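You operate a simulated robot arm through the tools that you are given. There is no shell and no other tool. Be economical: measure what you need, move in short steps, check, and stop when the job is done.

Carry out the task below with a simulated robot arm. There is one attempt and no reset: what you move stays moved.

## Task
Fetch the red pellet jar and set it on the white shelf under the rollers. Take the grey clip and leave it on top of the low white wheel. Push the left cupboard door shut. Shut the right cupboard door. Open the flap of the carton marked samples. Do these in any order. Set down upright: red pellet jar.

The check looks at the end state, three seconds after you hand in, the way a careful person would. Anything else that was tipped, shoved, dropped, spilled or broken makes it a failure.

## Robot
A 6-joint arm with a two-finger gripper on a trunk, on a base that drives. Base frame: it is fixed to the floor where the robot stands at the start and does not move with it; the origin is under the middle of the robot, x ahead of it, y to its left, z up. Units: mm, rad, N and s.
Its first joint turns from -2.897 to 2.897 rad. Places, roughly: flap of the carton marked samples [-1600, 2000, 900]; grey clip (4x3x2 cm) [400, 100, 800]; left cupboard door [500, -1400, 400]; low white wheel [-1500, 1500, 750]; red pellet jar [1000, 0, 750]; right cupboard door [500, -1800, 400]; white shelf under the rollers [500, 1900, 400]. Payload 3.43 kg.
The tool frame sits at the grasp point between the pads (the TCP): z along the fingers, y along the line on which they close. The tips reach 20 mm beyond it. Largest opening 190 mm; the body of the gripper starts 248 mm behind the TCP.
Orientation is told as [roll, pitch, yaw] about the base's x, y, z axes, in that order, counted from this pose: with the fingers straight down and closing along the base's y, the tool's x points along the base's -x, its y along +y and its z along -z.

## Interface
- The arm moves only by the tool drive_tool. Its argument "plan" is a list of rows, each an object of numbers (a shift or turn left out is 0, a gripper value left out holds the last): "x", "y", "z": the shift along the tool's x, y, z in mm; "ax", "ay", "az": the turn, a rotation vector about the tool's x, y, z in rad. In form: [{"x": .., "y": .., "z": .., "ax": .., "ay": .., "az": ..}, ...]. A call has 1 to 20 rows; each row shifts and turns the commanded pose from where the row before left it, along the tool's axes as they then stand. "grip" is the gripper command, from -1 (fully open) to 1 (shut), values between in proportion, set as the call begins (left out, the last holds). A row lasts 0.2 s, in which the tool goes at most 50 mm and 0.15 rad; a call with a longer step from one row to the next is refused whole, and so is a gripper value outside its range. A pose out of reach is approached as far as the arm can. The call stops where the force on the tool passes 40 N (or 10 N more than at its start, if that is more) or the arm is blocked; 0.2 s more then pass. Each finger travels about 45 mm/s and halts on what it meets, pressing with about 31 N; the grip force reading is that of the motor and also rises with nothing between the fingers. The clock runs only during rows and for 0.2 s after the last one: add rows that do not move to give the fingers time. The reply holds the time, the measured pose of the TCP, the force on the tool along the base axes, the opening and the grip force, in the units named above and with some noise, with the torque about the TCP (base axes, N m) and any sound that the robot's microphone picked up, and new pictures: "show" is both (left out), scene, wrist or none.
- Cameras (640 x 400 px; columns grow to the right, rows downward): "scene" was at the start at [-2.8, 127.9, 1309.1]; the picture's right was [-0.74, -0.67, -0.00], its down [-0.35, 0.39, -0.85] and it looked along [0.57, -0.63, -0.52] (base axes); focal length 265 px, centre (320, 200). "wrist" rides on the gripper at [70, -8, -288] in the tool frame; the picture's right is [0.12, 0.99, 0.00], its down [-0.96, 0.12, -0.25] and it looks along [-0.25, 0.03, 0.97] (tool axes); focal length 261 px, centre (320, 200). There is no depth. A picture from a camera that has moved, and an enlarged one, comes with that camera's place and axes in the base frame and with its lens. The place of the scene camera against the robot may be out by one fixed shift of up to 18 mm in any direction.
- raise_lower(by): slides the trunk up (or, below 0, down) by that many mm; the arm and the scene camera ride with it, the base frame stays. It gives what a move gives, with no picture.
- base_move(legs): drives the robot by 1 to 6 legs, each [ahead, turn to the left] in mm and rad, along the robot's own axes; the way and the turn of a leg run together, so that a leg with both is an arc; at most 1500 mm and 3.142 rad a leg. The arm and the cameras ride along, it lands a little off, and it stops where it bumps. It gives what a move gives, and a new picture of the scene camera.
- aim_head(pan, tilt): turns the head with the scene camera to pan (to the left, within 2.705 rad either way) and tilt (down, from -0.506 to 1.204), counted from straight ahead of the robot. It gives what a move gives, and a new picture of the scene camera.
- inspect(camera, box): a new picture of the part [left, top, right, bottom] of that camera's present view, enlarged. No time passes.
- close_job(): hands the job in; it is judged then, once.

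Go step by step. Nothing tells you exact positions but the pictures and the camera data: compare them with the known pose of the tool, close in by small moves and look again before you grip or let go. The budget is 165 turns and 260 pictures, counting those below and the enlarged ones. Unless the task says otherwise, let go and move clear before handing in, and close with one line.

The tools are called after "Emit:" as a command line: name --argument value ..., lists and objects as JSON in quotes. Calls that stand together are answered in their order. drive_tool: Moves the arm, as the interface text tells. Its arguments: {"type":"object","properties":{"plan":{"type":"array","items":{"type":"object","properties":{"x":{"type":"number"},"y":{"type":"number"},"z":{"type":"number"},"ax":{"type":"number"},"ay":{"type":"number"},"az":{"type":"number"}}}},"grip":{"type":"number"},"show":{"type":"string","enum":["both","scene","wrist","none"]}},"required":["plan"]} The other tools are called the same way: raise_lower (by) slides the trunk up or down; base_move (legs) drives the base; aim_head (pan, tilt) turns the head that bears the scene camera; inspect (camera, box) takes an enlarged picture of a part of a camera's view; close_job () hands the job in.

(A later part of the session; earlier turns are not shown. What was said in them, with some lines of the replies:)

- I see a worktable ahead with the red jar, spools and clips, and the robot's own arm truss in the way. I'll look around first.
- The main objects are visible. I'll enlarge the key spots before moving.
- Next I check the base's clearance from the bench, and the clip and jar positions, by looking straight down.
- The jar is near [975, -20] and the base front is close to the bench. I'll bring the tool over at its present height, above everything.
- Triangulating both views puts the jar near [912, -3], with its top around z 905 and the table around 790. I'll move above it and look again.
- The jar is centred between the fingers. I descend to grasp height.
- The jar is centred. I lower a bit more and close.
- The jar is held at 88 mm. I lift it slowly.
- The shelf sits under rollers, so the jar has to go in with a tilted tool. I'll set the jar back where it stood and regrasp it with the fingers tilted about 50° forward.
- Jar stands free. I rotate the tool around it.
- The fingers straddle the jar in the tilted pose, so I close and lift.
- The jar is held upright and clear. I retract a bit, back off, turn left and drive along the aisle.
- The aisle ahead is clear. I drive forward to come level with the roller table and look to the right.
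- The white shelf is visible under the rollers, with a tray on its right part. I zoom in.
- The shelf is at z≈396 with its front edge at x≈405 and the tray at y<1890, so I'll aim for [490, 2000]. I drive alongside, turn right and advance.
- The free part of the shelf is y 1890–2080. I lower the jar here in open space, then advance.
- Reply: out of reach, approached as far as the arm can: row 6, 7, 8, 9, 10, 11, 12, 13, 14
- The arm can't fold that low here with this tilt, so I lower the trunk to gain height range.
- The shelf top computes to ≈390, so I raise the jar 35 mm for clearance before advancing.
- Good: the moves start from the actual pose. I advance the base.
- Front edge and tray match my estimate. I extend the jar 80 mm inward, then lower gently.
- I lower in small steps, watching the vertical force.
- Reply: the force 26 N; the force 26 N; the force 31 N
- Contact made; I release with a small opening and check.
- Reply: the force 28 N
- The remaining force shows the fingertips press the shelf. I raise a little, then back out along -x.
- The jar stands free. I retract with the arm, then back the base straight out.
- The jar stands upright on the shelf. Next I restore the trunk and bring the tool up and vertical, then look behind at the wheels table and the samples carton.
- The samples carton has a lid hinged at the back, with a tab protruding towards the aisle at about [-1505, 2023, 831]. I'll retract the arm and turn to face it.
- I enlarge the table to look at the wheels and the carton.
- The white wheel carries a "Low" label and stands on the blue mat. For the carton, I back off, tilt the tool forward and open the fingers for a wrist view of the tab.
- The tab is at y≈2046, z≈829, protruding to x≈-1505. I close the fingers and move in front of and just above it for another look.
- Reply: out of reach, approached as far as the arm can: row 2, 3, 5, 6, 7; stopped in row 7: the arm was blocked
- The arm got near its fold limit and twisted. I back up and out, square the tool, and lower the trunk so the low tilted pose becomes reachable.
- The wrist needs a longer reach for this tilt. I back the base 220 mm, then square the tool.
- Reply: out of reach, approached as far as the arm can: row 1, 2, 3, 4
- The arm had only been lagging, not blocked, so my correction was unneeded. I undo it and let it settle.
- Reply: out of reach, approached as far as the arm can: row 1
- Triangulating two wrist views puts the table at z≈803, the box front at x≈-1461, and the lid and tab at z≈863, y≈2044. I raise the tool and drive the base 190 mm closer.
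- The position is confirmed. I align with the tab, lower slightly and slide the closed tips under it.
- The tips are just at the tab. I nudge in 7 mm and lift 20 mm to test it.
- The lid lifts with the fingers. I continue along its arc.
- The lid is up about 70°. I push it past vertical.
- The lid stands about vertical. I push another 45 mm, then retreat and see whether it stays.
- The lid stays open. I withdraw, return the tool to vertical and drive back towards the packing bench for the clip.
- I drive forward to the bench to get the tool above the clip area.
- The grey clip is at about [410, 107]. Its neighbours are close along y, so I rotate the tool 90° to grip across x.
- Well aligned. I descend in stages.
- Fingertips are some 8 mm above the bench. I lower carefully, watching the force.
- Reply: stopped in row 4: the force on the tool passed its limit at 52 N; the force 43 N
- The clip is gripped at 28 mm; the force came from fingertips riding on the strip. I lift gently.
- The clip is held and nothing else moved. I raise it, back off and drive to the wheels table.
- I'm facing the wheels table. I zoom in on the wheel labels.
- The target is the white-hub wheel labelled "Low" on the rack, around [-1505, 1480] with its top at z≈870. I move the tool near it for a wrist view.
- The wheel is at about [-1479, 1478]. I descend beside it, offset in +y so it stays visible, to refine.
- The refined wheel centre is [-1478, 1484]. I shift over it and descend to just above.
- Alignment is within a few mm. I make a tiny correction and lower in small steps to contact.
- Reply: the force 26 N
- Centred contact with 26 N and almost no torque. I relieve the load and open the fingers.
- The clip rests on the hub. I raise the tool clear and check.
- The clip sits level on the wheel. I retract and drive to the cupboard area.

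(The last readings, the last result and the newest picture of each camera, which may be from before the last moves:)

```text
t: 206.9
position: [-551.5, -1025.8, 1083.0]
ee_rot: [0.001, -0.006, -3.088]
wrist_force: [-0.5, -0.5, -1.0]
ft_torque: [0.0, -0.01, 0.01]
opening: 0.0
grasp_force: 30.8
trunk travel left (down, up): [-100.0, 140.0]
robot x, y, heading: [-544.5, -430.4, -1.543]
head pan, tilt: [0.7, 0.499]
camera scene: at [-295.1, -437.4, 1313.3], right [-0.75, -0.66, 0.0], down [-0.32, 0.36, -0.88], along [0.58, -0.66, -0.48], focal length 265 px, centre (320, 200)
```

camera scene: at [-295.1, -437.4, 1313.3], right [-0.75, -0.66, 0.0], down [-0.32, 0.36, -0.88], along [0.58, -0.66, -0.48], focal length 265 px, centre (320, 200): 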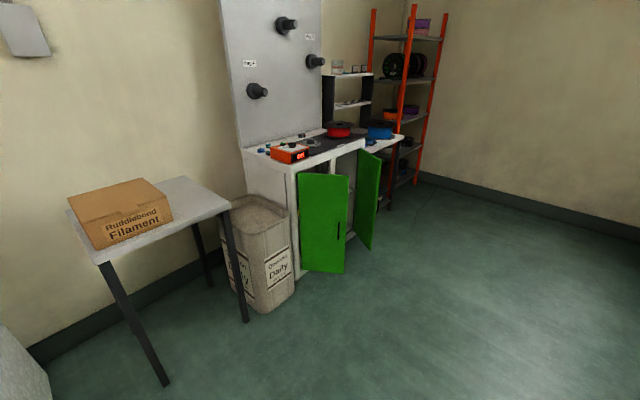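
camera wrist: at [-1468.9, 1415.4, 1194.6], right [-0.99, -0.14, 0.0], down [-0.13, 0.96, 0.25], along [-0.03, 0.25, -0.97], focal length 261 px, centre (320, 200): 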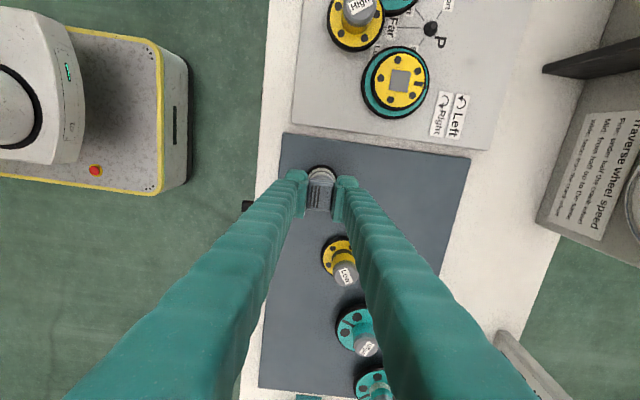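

Both doors of the cupboard stand ajar. The left hinge is near [674, -1370] with its free edge near [440, -1510]; the right free edge is near [438, -1830]. I drive in front and face it.

Emit:
base_move --legs '[[1030, 0], [0, 1.545]]'

Emit:
aim_head --pan 0.0 --tilt 0.6

```text
t: 216.2
position: [77.4, -1523.8, 1082.3]
ee_rot: [-0.001, -0.005, -1.577]
wrist_force: [0.2, 0.0, 0.6]
ft_torque: [0.04, -0.03, 0.01]
opening: 0.0
grasp_force: 31.0
trunk travel left (down, up): [-100.0, 140.0]
robot x, y, heading: [-514.8, -1487.4, -0.033]
head pan, tilt: [0.7, 0.499]
camera scene: at [-501.9, -1233.5, 1313.3], right [0.62, -0.78, 0.0], down [-0.38, -0.3, -0.88], along [0.69, 0.54, -0.48], focal length 265 px, centre (320, 200)
```

scene: 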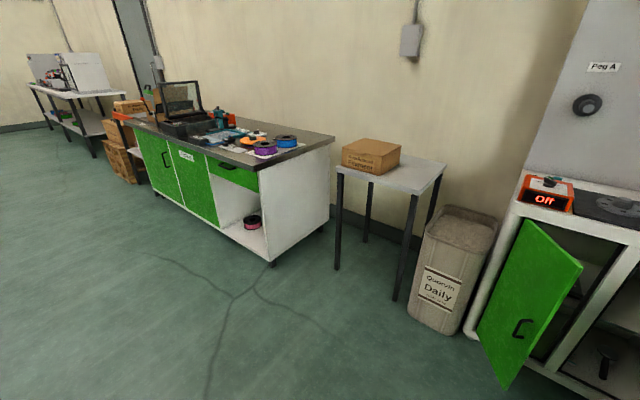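

```text
t: 217.3
position: [77.6, -1523.8, 1082.3]
ee_rot: [0.0, -0.005, -1.576]
wrist_force: [-0.3, -0.1, 0.0]
ft_torque: [-0.05, -0.01, -0.02]
opening: 0.0
grasp_force: 31.4
trunk travel left (down, up): [-100.0, 140.0]
robot x, y, heading: [-518.6, -1483.6, -0.03]
head pan, tilt: [0.0, 0.6]
camera scene: at [-484.9, -1292.6, 1304.2], right [-0.03, -1.0, 0.0], down [-0.56, 0.02, -0.83], along [0.82, -0.02, -0.56], focal length 265 px, centre (320, 200)
```

scene: 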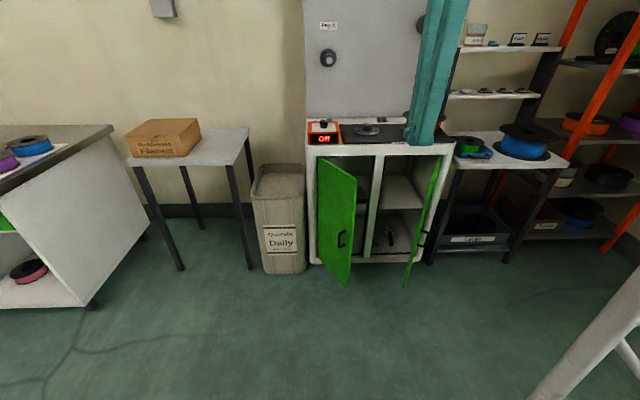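

I have the door geometry. I drive 250 mm closer, bring the tool back to straight yaw with a forward tilt, and lower the trunk.

Emit:
base_move --legs '[[240, 0.03]]'

Emit:
drive_tool --plan '[{"az": -0.143}, {"az": -0.143}, {"az": -0.143}, {"az": -0.143}, {"az": -0.143}, {"az": -0.143}, {"az": -0.143}, {"az": -0.143}, {"az": -0.143}, {"az": -0.143}, {"az": -0.143}, {"ay": -0.15, "y": 30}, {"ay": -0.15, "y": 30}, {"ay": -0.15, "y": 30}, {"ay": -0.15, "y": 30}, {}]' --show "none"

Emit:
raise_lower --by -100

Emit:
drive_tool --plan '[{}]'

```text
t: 219.1
position: [318.6, -1510.9, 1084.3]
ee_rot: [-0.001, -0.007, -1.55]
wrist_force: [0.6, -0.7, 1.0]
ft_torque: [0.0, 0.0, -0.02]
opening: 0.1
grasp_force: 31.1
trunk travel left (down, up): [-100.0, 140.0]
robot x, y, heading: [-278.8, -1490.7, -0.001]
head pan, tilt: [0.0, 0.6]
camera scene: at [-250.2, -1295.6, 1304.2], right [0.0, -1.0, 0.0], down [-0.56, 0.0, -0.83], along [0.83, 0.0, -0.56], focal length 265 px, centre (320, 200)
```

scene: 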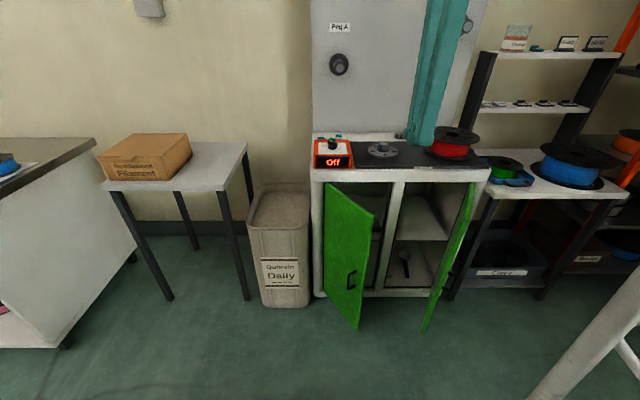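

```text
t: 222.4
position: [316.5, -1390.7, 1082.1]
ee_rot: [-0.007, -0.602, 0.03]
wrist_force: [-0.3, -0.8, -0.7]
ft_torque: [-0.02, 0.02, -0.01]
opening: 0.0
grasp_force: 31.0
trunk travel left (down, up): [-100.0, 140.0]
robot x, y, heading: [-279.8, -1496.5, 0.002]
head pan, tilt: [0.0, 0.6]
```

```text
t: 223.8
position: [317.4, -1391.7, 981.9]
ee_rot: [-0.007, -0.601, 0.031]
wrist_force: [-0.3, 0.2, -0.3]
ft_torque: [-0.01, -0.03, -0.01]
opening: 0.1
grasp_force: 31.2
trunk travel left (down, up): [0.0, 240.0]
robot x, y, heading: [-276.5, -1487.0, -0.005]
head pan, tilt: [0.0, 0.6]
```

```text
t: 224.2
position: [317.8, -1392.1, 981.5]
ee_rot: [-0.008, -0.601, 0.03]
wrist_force: [-0.1, 0.1, 0.0]
ft_torque: [0.0, 0.0, -0.05]
opening: 0.2
grasp_force: 31.6
trunk travel left (down, up): [0.0, 240.0]
robot x, y, heading: [-276.3, -1484.6, -0.006]
head pan, tilt: [0.0, 0.6]
camera scene: at [-250.2, -1295.7, 1204.2], right [0.0, -1.0, 0.0], down [-0.56, 0.0, -0.83], along [0.83, 0.0, -0.56], focal length 265 px, centre (320, 200)
camera wrist: at [96.9, -1404.6, 1179.0], right [-0.12, 0.99, -0.07], down [0.65, 0.14, 0.75], along [0.75, 0.04, -0.66], focal length 261 px, centre (320, 200)
```

scene: 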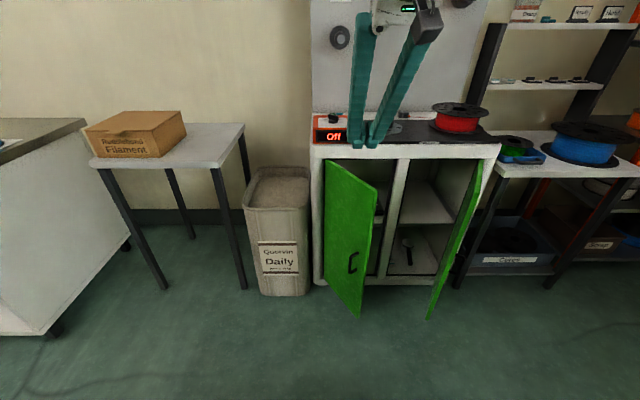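
wrist: 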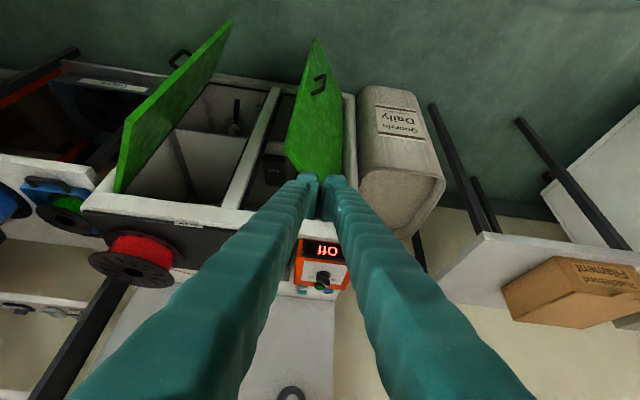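

The left door's free edge is confirmed at [461, -1470]. I lower the closed fingers beside its outer face.

Emit:
drive_tool --plan '[{"x": 11, "z": 38.5}, {"x": 11, "z": 38.5}, {"x": 11, "z": 38.5}, {"x": 11, "z": 38.5}, {"x": 11, "z": 38.5}, {"x": 11, "z": 38.5}, {"x": 11, "z": 38.5}, {"x": 11, "z": 38.5}, {"x": 11, "z": 38.5}, {"x": 11, "z": 38.5}, {}]'

```text
t: 226.6
position: [443.0, -1389.4, 601.1]
ee_rot: [-0.006, -0.6, 0.029]
wrist_force: [-0.6, -0.3, -0.2]
ft_torque: [-0.01, 0.0, 0.01]
opening: 0.0
grasp_force: 31.0
trunk travel left (down, up): [0.0, 240.0]
robot x, y, heading: [-275.7, -1486.4, 0.002]
head pan, tilt: [0.0, 0.6]
camera scene: at [-250.2, -1295.6, 1204.2], right [0.0, -1.0, 0.0], down [-0.56, 0.0, -0.83], along [0.83, 0.0, -0.56], focal length 265 px, centre (320, 200)
camera wrist: at [223.0, -1402.8, 799.2], right [-0.12, 0.99, -0.07], down [0.65, 0.14, 0.75], along [0.75, 0.04, -0.66], focal length 261 px, centre (320, 200)
```

scene: 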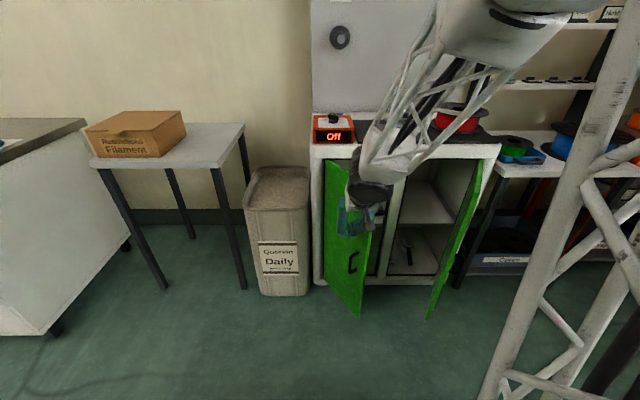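
wrist: 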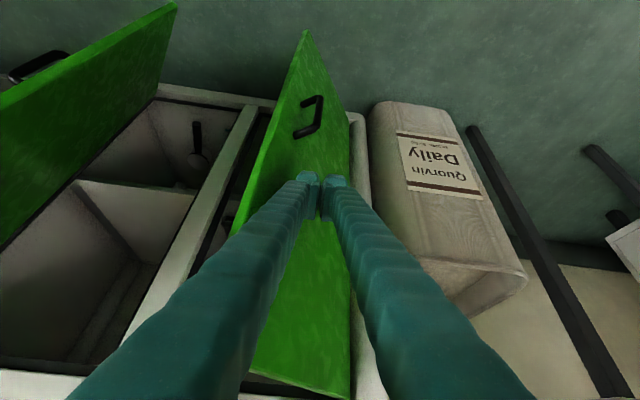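

The fingers are beside the outer face. I push along the door's arc.

Emit:
drive_tool --plan '[{"x": -12, "y": -17, "z": 8}, {"x": -12, "y": -17, "z": 8}, {"x": -13.3, "y": -16.3, "z": 9.3}, {"x": -13.3, "y": -16.3, "z": 9.3}, {"x": -13.3, "y": -16.3, "z": 9.3}, {"x": -14, "y": -9.7, "z": 9.6}, {"x": -14, "y": -9.7, "z": 9.6}, {"x": -14, "y": -9.7, "z": 9.6}]'

```text
t: 228.4
position: [575.6, -1498.1, 602.9]
ee_rot: [-0.007, -0.599, 0.029]
wrist_force: [-0.5, -0.3, 0.8]
ft_torque: [-0.02, -0.02, -0.01]
opening: 0.0
grasp_force: 30.9
trunk travel left (down, up): [0.0, 240.0]
robot x, y, heading: [-275.6, -1491.4, -0.001]
head pan, tilt: [0.0, 0.6]
camera scene: at [-250.3, -1295.6, 1204.2], right [0.0, -1.0, 0.0], down [-0.56, 0.0, -0.83], along [0.83, 0.0, -0.56], focal length 265 px, centre (320, 200)
camera wrist: at [356.1, -1512.0, 799.9], right [-0.12, 0.99, -0.07], down [0.65, 0.14, 0.75], along [0.75, 0.04, -0.66], focal length 261 px, centre (320, 200)
```

scene: 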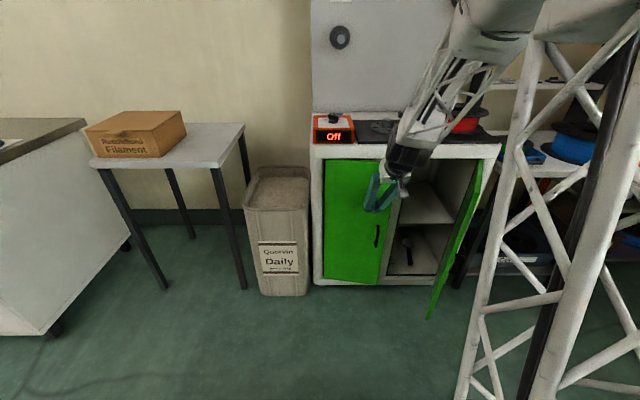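
wrist: 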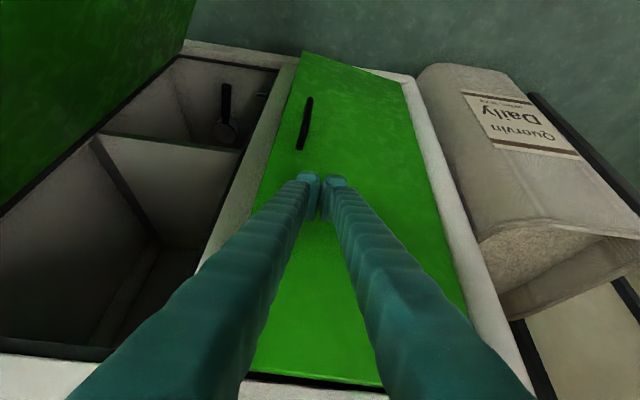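

The door is nearly closed. I push on in small steps until the force rises.

Emit:
drive_tool --plan '[{"x": -10, "y": -3, "z": 6.8}, {"x": -10, "y": -3, "z": 6.8}, {"x": -8, "y": -1, "z": 5.5}, {"x": -4, "z": 2.8}, {"x": -4, "z": 2.8}]'

```text
t: 229.6
position: [618.6, -1505.1, 602.3]
ee_rot: [-0.007, -0.599, 0.028]
wrist_force: [-14.3, -1.2, 2.7]
ft_torque: [-0.04, -0.08, -0.17]
opening: 0.1
grasp_force: 31.5
trunk travel left (down, up): [0.0, 240.0]
robot x, y, heading: [-277.5, -1490.9, -0.0]
head pan, tilt: [0.0, 0.6]
camera scene: at [-250.6, -1295.7, 1204.3], right [0.0, -1.0, 0.0], down [-0.56, 0.0, -0.83], along [0.83, 0.0, -0.56], focal length 265 px, centre (320, 200)
camera wrist: at [397.5, -1518.1, 800.0], right [-0.12, 0.99, -0.07], down [0.65, 0.14, 0.75], along [0.75, 0.04, -0.66], focal length 261 px, centre (320, 200)
```

scene: 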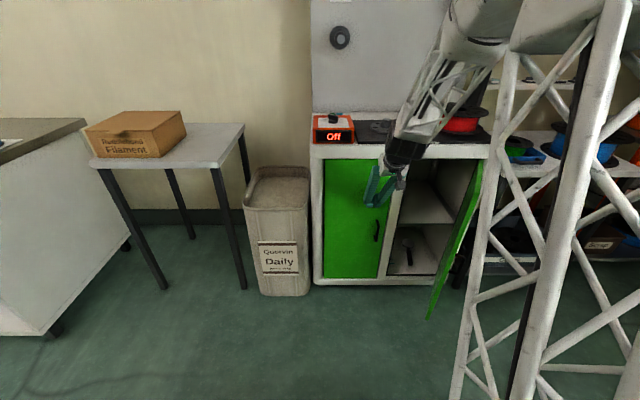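
wrist: 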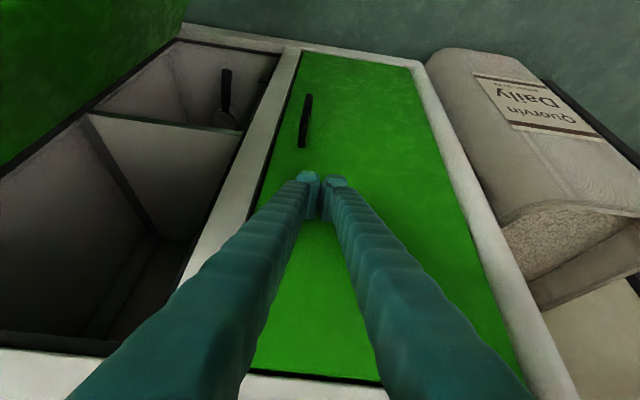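

Emit:
drive_tool --plan '[{"x": -1.7, "z": 1.1}, {"x": -1.7, "z": 1.1}, {}]' --show "none"

Emit:
inspect --camera "wrist" --box '[180, 20, 480, 200]'

```text
t: 230.1
position: [617.5, -1503.8, 600.4]
ee_rot: [-0.006, -0.597, 0.025]
wrist_force: [-8.1, 0.8, 2.7]
ft_torque: [0.02, -0.06, -0.09]
opening: 0.0
grasp_force: 33.8
trunk travel left (down, up): [0.0, 240.0]
robot x, y, heading: [-276.7, -1488.5, 0.001]
head pan, tilt: [0.0, 0.6]
stopped in row 2: the force on the tool passed its limit at 45 N (the readings are from after the stop); the commanded pose is now the measured one
```

```text
2.13 times, centred on (330, 110) of wrist
camera zoom: at [398.1, -1518.0, 799.3], right [-0.12, 0.99, -0.07], down [0.66, 0.13, 0.74], along [0.75, 0.04, -0.67], focal length 556 px, centre (299, 392)
```

zoom: 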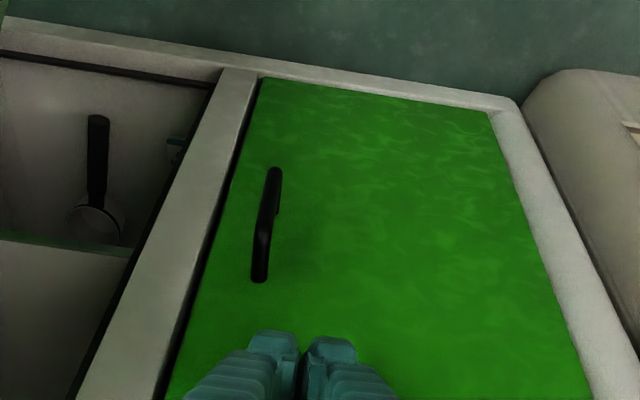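

The left door is flush. I back out and go around to the outer side of the right door.

Emit:
drive_tool --plan '[{"x": 33, "z": -22.6}, {"x": 33, "z": -22.6}, {"x": 33, "z": -22.6}, {"x": 33, "z": -22.6}, {"x": 33, "z": -22.6}, {"x": 33, "z": -22.6}, {"x": 33, "z": -22.6}, {"y": -40}, {"y": -40}, {"y": -40}, {"y": -40}, {"y": -40}, {"y": -40}, {"y": -40}, {"y": -40}, {"y": -40}, {}]'

```text
t: 233.7
position: [362.4, -1872.0, 621.4]
ee_rot: [-0.006, -0.593, 0.029]
wrist_force: [-1.0, 0.4, 0.0]
ft_torque: [-0.01, -0.02, 0.01]
opening: 0.1
grasp_force: 34.0
out of reach, approached as far as the arm can: row 7
trunk travel left (down, up): [0.0, 240.0]
robot x, y, heading: [-274.7, -1487.6, 0.0]
head pan, tilt: [0.0, 0.6]
camera scene: at [-250.5, -1295.8, 1204.2], right [0.0, -1.0, 0.0], down [-0.56, 0.0, -0.83], along [0.83, 0.0, -0.56], focal length 265 px, centre (320, 200)
camera wrist: at [141.7, -1884.9, 818.6], right [-0.12, 0.99, -0.07], down [0.65, 0.14, 0.74], along [0.75, 0.04, -0.66], focal length 261 px, centre (320, 200)
```

scene: 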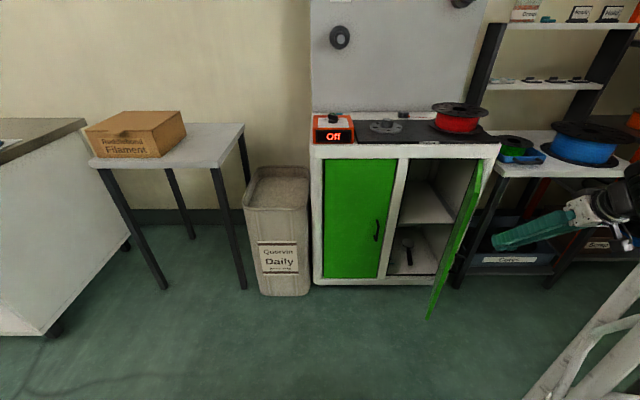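
wrist: 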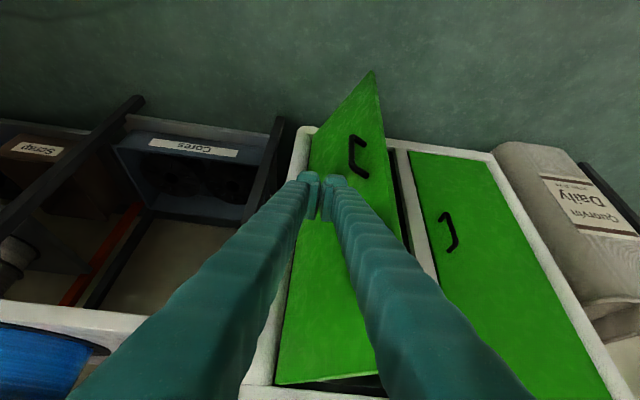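

The right door's outer face is now ahead of the fingers. I push along its arc.

Emit:
drive_tool --plan '[{"x": -24.2, "y": 23, "z": 16.6}, {"x": -24.2, "y": 23, "z": 16.6}, {"x": -24.2, "y": 23, "z": 16.6}, {"x": -14.5, "y": 24.5, "z": 9.9}, {"x": -14.5, "y": 24.5, "z": 9.9}, {"x": -16.2, "y": 15, "z": 11.1}, {"x": -16.2, "y": 15, "z": 11.1}, {"x": -16.2, "y": 15, "z": 11.1}]'

```text
t: 235.4
position: [540.5, -1705.7, 618.0]
ee_rot: [-0.005, -0.597, 0.027]
wrist_force: [-0.3, 0.1, 0.2]
ft_torque: [0.02, -0.01, 0.04]
opening: 0.0
grasp_force: 34.4
trunk travel left (down, up): [0.0, 240.0]
robot x, y, heading: [-276.6, -1491.7, -0.0]
head pan, tilt: [0.0, 0.6]
camera scene: at [-250.5, -1295.8, 1204.2], right [0.0, -1.0, 0.0], down [-0.56, 0.0, -0.83], along [0.83, 0.0, -0.56], focal length 265 px, centre (320, 200)
camera wrist: at [320.1, -1718.4, 816.5], right [-0.12, 0.99, -0.07], down [0.65, 0.14, 0.74], along [0.75, 0.04, -0.66], focal length 261 px, centre (320, 200)
```

scene: 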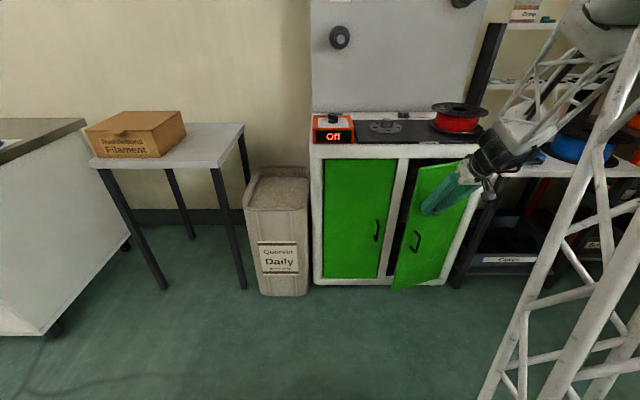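
wrist: 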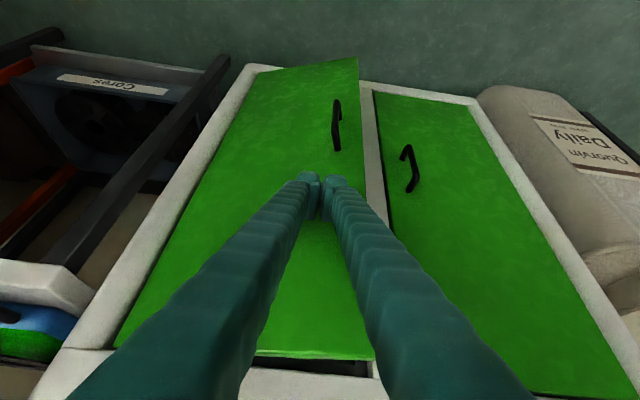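

The door is nearly home. I finish with straight pushes until the force rises.

Emit:
drive_tool --plan '[{"x": -15, "y": 6, "z": 10.3}, {"x": -15, "y": 5, "z": 10.3}, {"x": -12, "y": 3, "z": 8.2}, {"x": -8, "y": 1, "z": 5.5}, {"x": -5, "z": 3.4}, {"x": -4, "z": 2.8}, {"x": -3, "z": 2.1}, {"x": -2, "z": 1.4}, {"x": -2, "z": 1.4}]'

Emit:
inspect --camera "wrist" --box '[180, 20, 480, 200]'

```text
t: 237.4
position: [617.8, -1689.4, 617.0]
ee_rot: [-0.006, -0.595, 0.027]
wrist_force: [-30.2, 1.1, 7.2]
ft_torque: [0.02, -0.22, -0.29]
opening: 0.0
grasp_force: 34.0
trunk travel left (down, up): [0.0, 240.0]
robot x, y, heading: [-274.1, -1488.0, -0.004]
head pan, tilt: [0.0, 0.6]
camera scene: at [-251.3, -1295.7, 1204.4], right [0.0, -1.0, 0.0], down [-0.56, 0.0, -0.83], along [0.83, 0.0, -0.56], focal length 265 px, centre (320, 200)
camera wrist: at [398.4, -1702.4, 815.2], right [-0.12, 0.99, -0.07], down [0.66, 0.13, 0.74], along [0.75, 0.04, -0.67], focal length 261 px, centre (320, 200)
```

scene: 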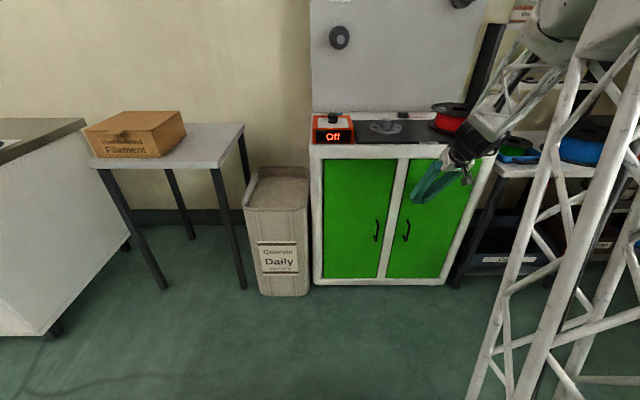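
wrist: 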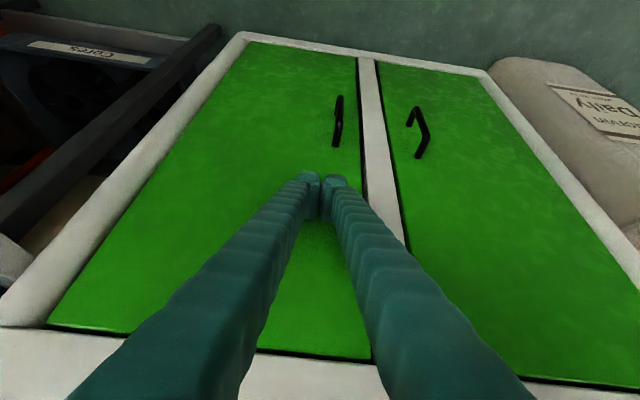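

```text
2.13 times, centred on (330, 110) of wrist
camera zoom: at [398.4, -1702.4, 815.2], right [-0.12, 0.99, -0.07], down [0.66, 0.13, 0.74], along [0.75, 0.04, -0.67], focal length 556 px, centre (299, 392)
```

zoom: 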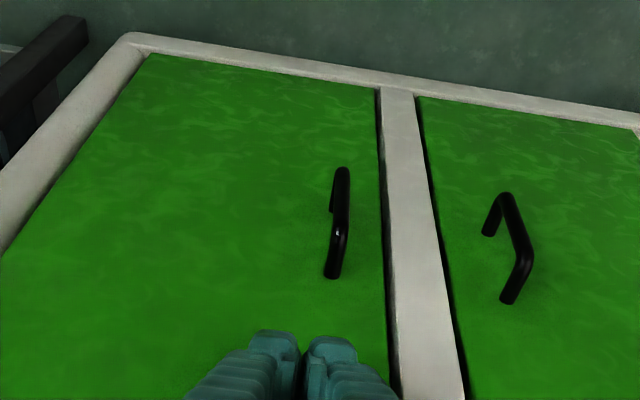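

Both doors are flush. I back the tool out and check them once more.

Emit:
drive_tool --plan '[{"x": 16, "z": -11}, {"x": 33, "z": -22.6}, {"x": 33, "z": -22.6}, {"x": 33, "z": -22.6}, {"x": 33, "z": -22.6}]' --show "none"

Emit:
base_move --legs '[[-250, 0]]'

Emit:
inspect --camera "scene" --box '[220, 80, 480, 260]'

Emit:
aim_head --pan 2.1 --tilt 0.25

```text
t: 238.7
position: [440.6, -1690.5, 615.6]
ee_rot: [-0.004, -0.597, 0.029]
wrist_force: [0.6, 0.2, -0.8]
ft_torque: [0.01, 0.01, -0.02]
opening: 0.2
grasp_force: 34.2
trunk travel left (down, up): [0.0, 240.0]
robot x, y, heading: [-277.6, -1489.5, -0.001]
head pan, tilt: [0.0, 0.6]
```

```text
t: 240.4
position: [194.2, -1689.9, 617.0]
ee_rot: [-0.006, -0.594, 0.026]
wrist_force: [0.0, 0.5, -0.2]
ft_torque: [0.02, 0.0, -0.03]
opening: 0.2
grasp_force: 34.6
trunk travel left (down, up): [0.0, 240.0]
robot x, y, heading: [-522.7, -1490.3, 0.0]
head pan, tilt: [0.0, 0.6]
camera scene: at [-496.7, -1295.2, 1204.2], right [0.0, -1.0, 0.0], down [-0.56, 0.0, -0.83], along [0.83, 0.0, -0.56], focal length 265 px, centre (320, 200)
```

scene: 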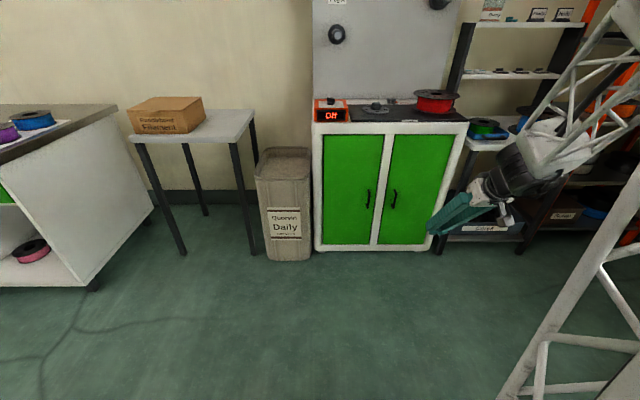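

```text
2.22 times, centred on (350, 170) of scene
camera zoom: at [-496.7, -1295.2, 1204.2], right [0.0, -1.0, 0.0], down [-0.56, 0.0, -0.83], along [0.83, 0.0, -0.56], focal length 590 px, centre (253, 267)
```

zoom: 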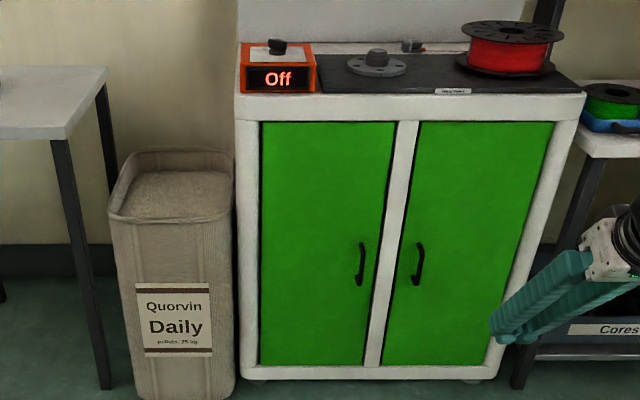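

```text
t: 242.4
position: [194.9, -1690.3, 616.4]
ee_rot: [-0.006, -0.595, 0.028]
wrist_force: [-0.6, 0.3, 0.9]
ft_torque: [0.0, 0.0, 0.03]
opening: 0.3
grasp_force: 34.3
trunk travel left (down, up): [0.0, 240.0]
robot x, y, heading: [-524.0, -1488.4, -0.002]
head pan, tilt: [2.1, 0.25]
camera scene: at [-632.0, -1214.3, 1236.4], right [0.86, 0.5, 0.0], down [0.12, -0.21, -0.97], along [-0.49, 0.84, -0.25], focal length 265 px, centre (320, 200)
```

scene: 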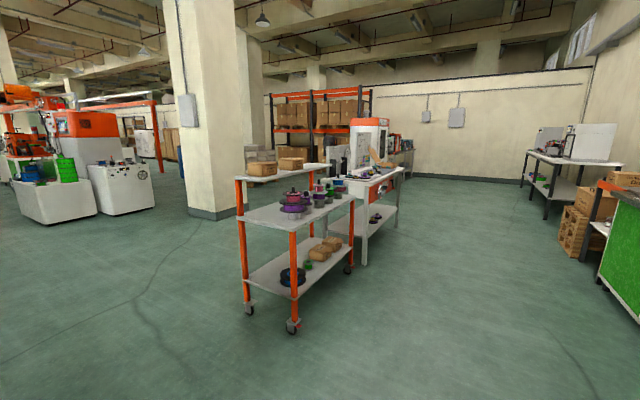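

Both cupboard doors are shut, the carton flap still stands open in the distance, and the tool is clear. I'm handing in.

Emit:
close_job

```text
The job is handed in.
```

All five tasks are done and handed in: the jar stands upright on the white shelf under the rollers, the grey clip is on the low white wheel, both cupboard doors are shut, and the samples carton flap is open.
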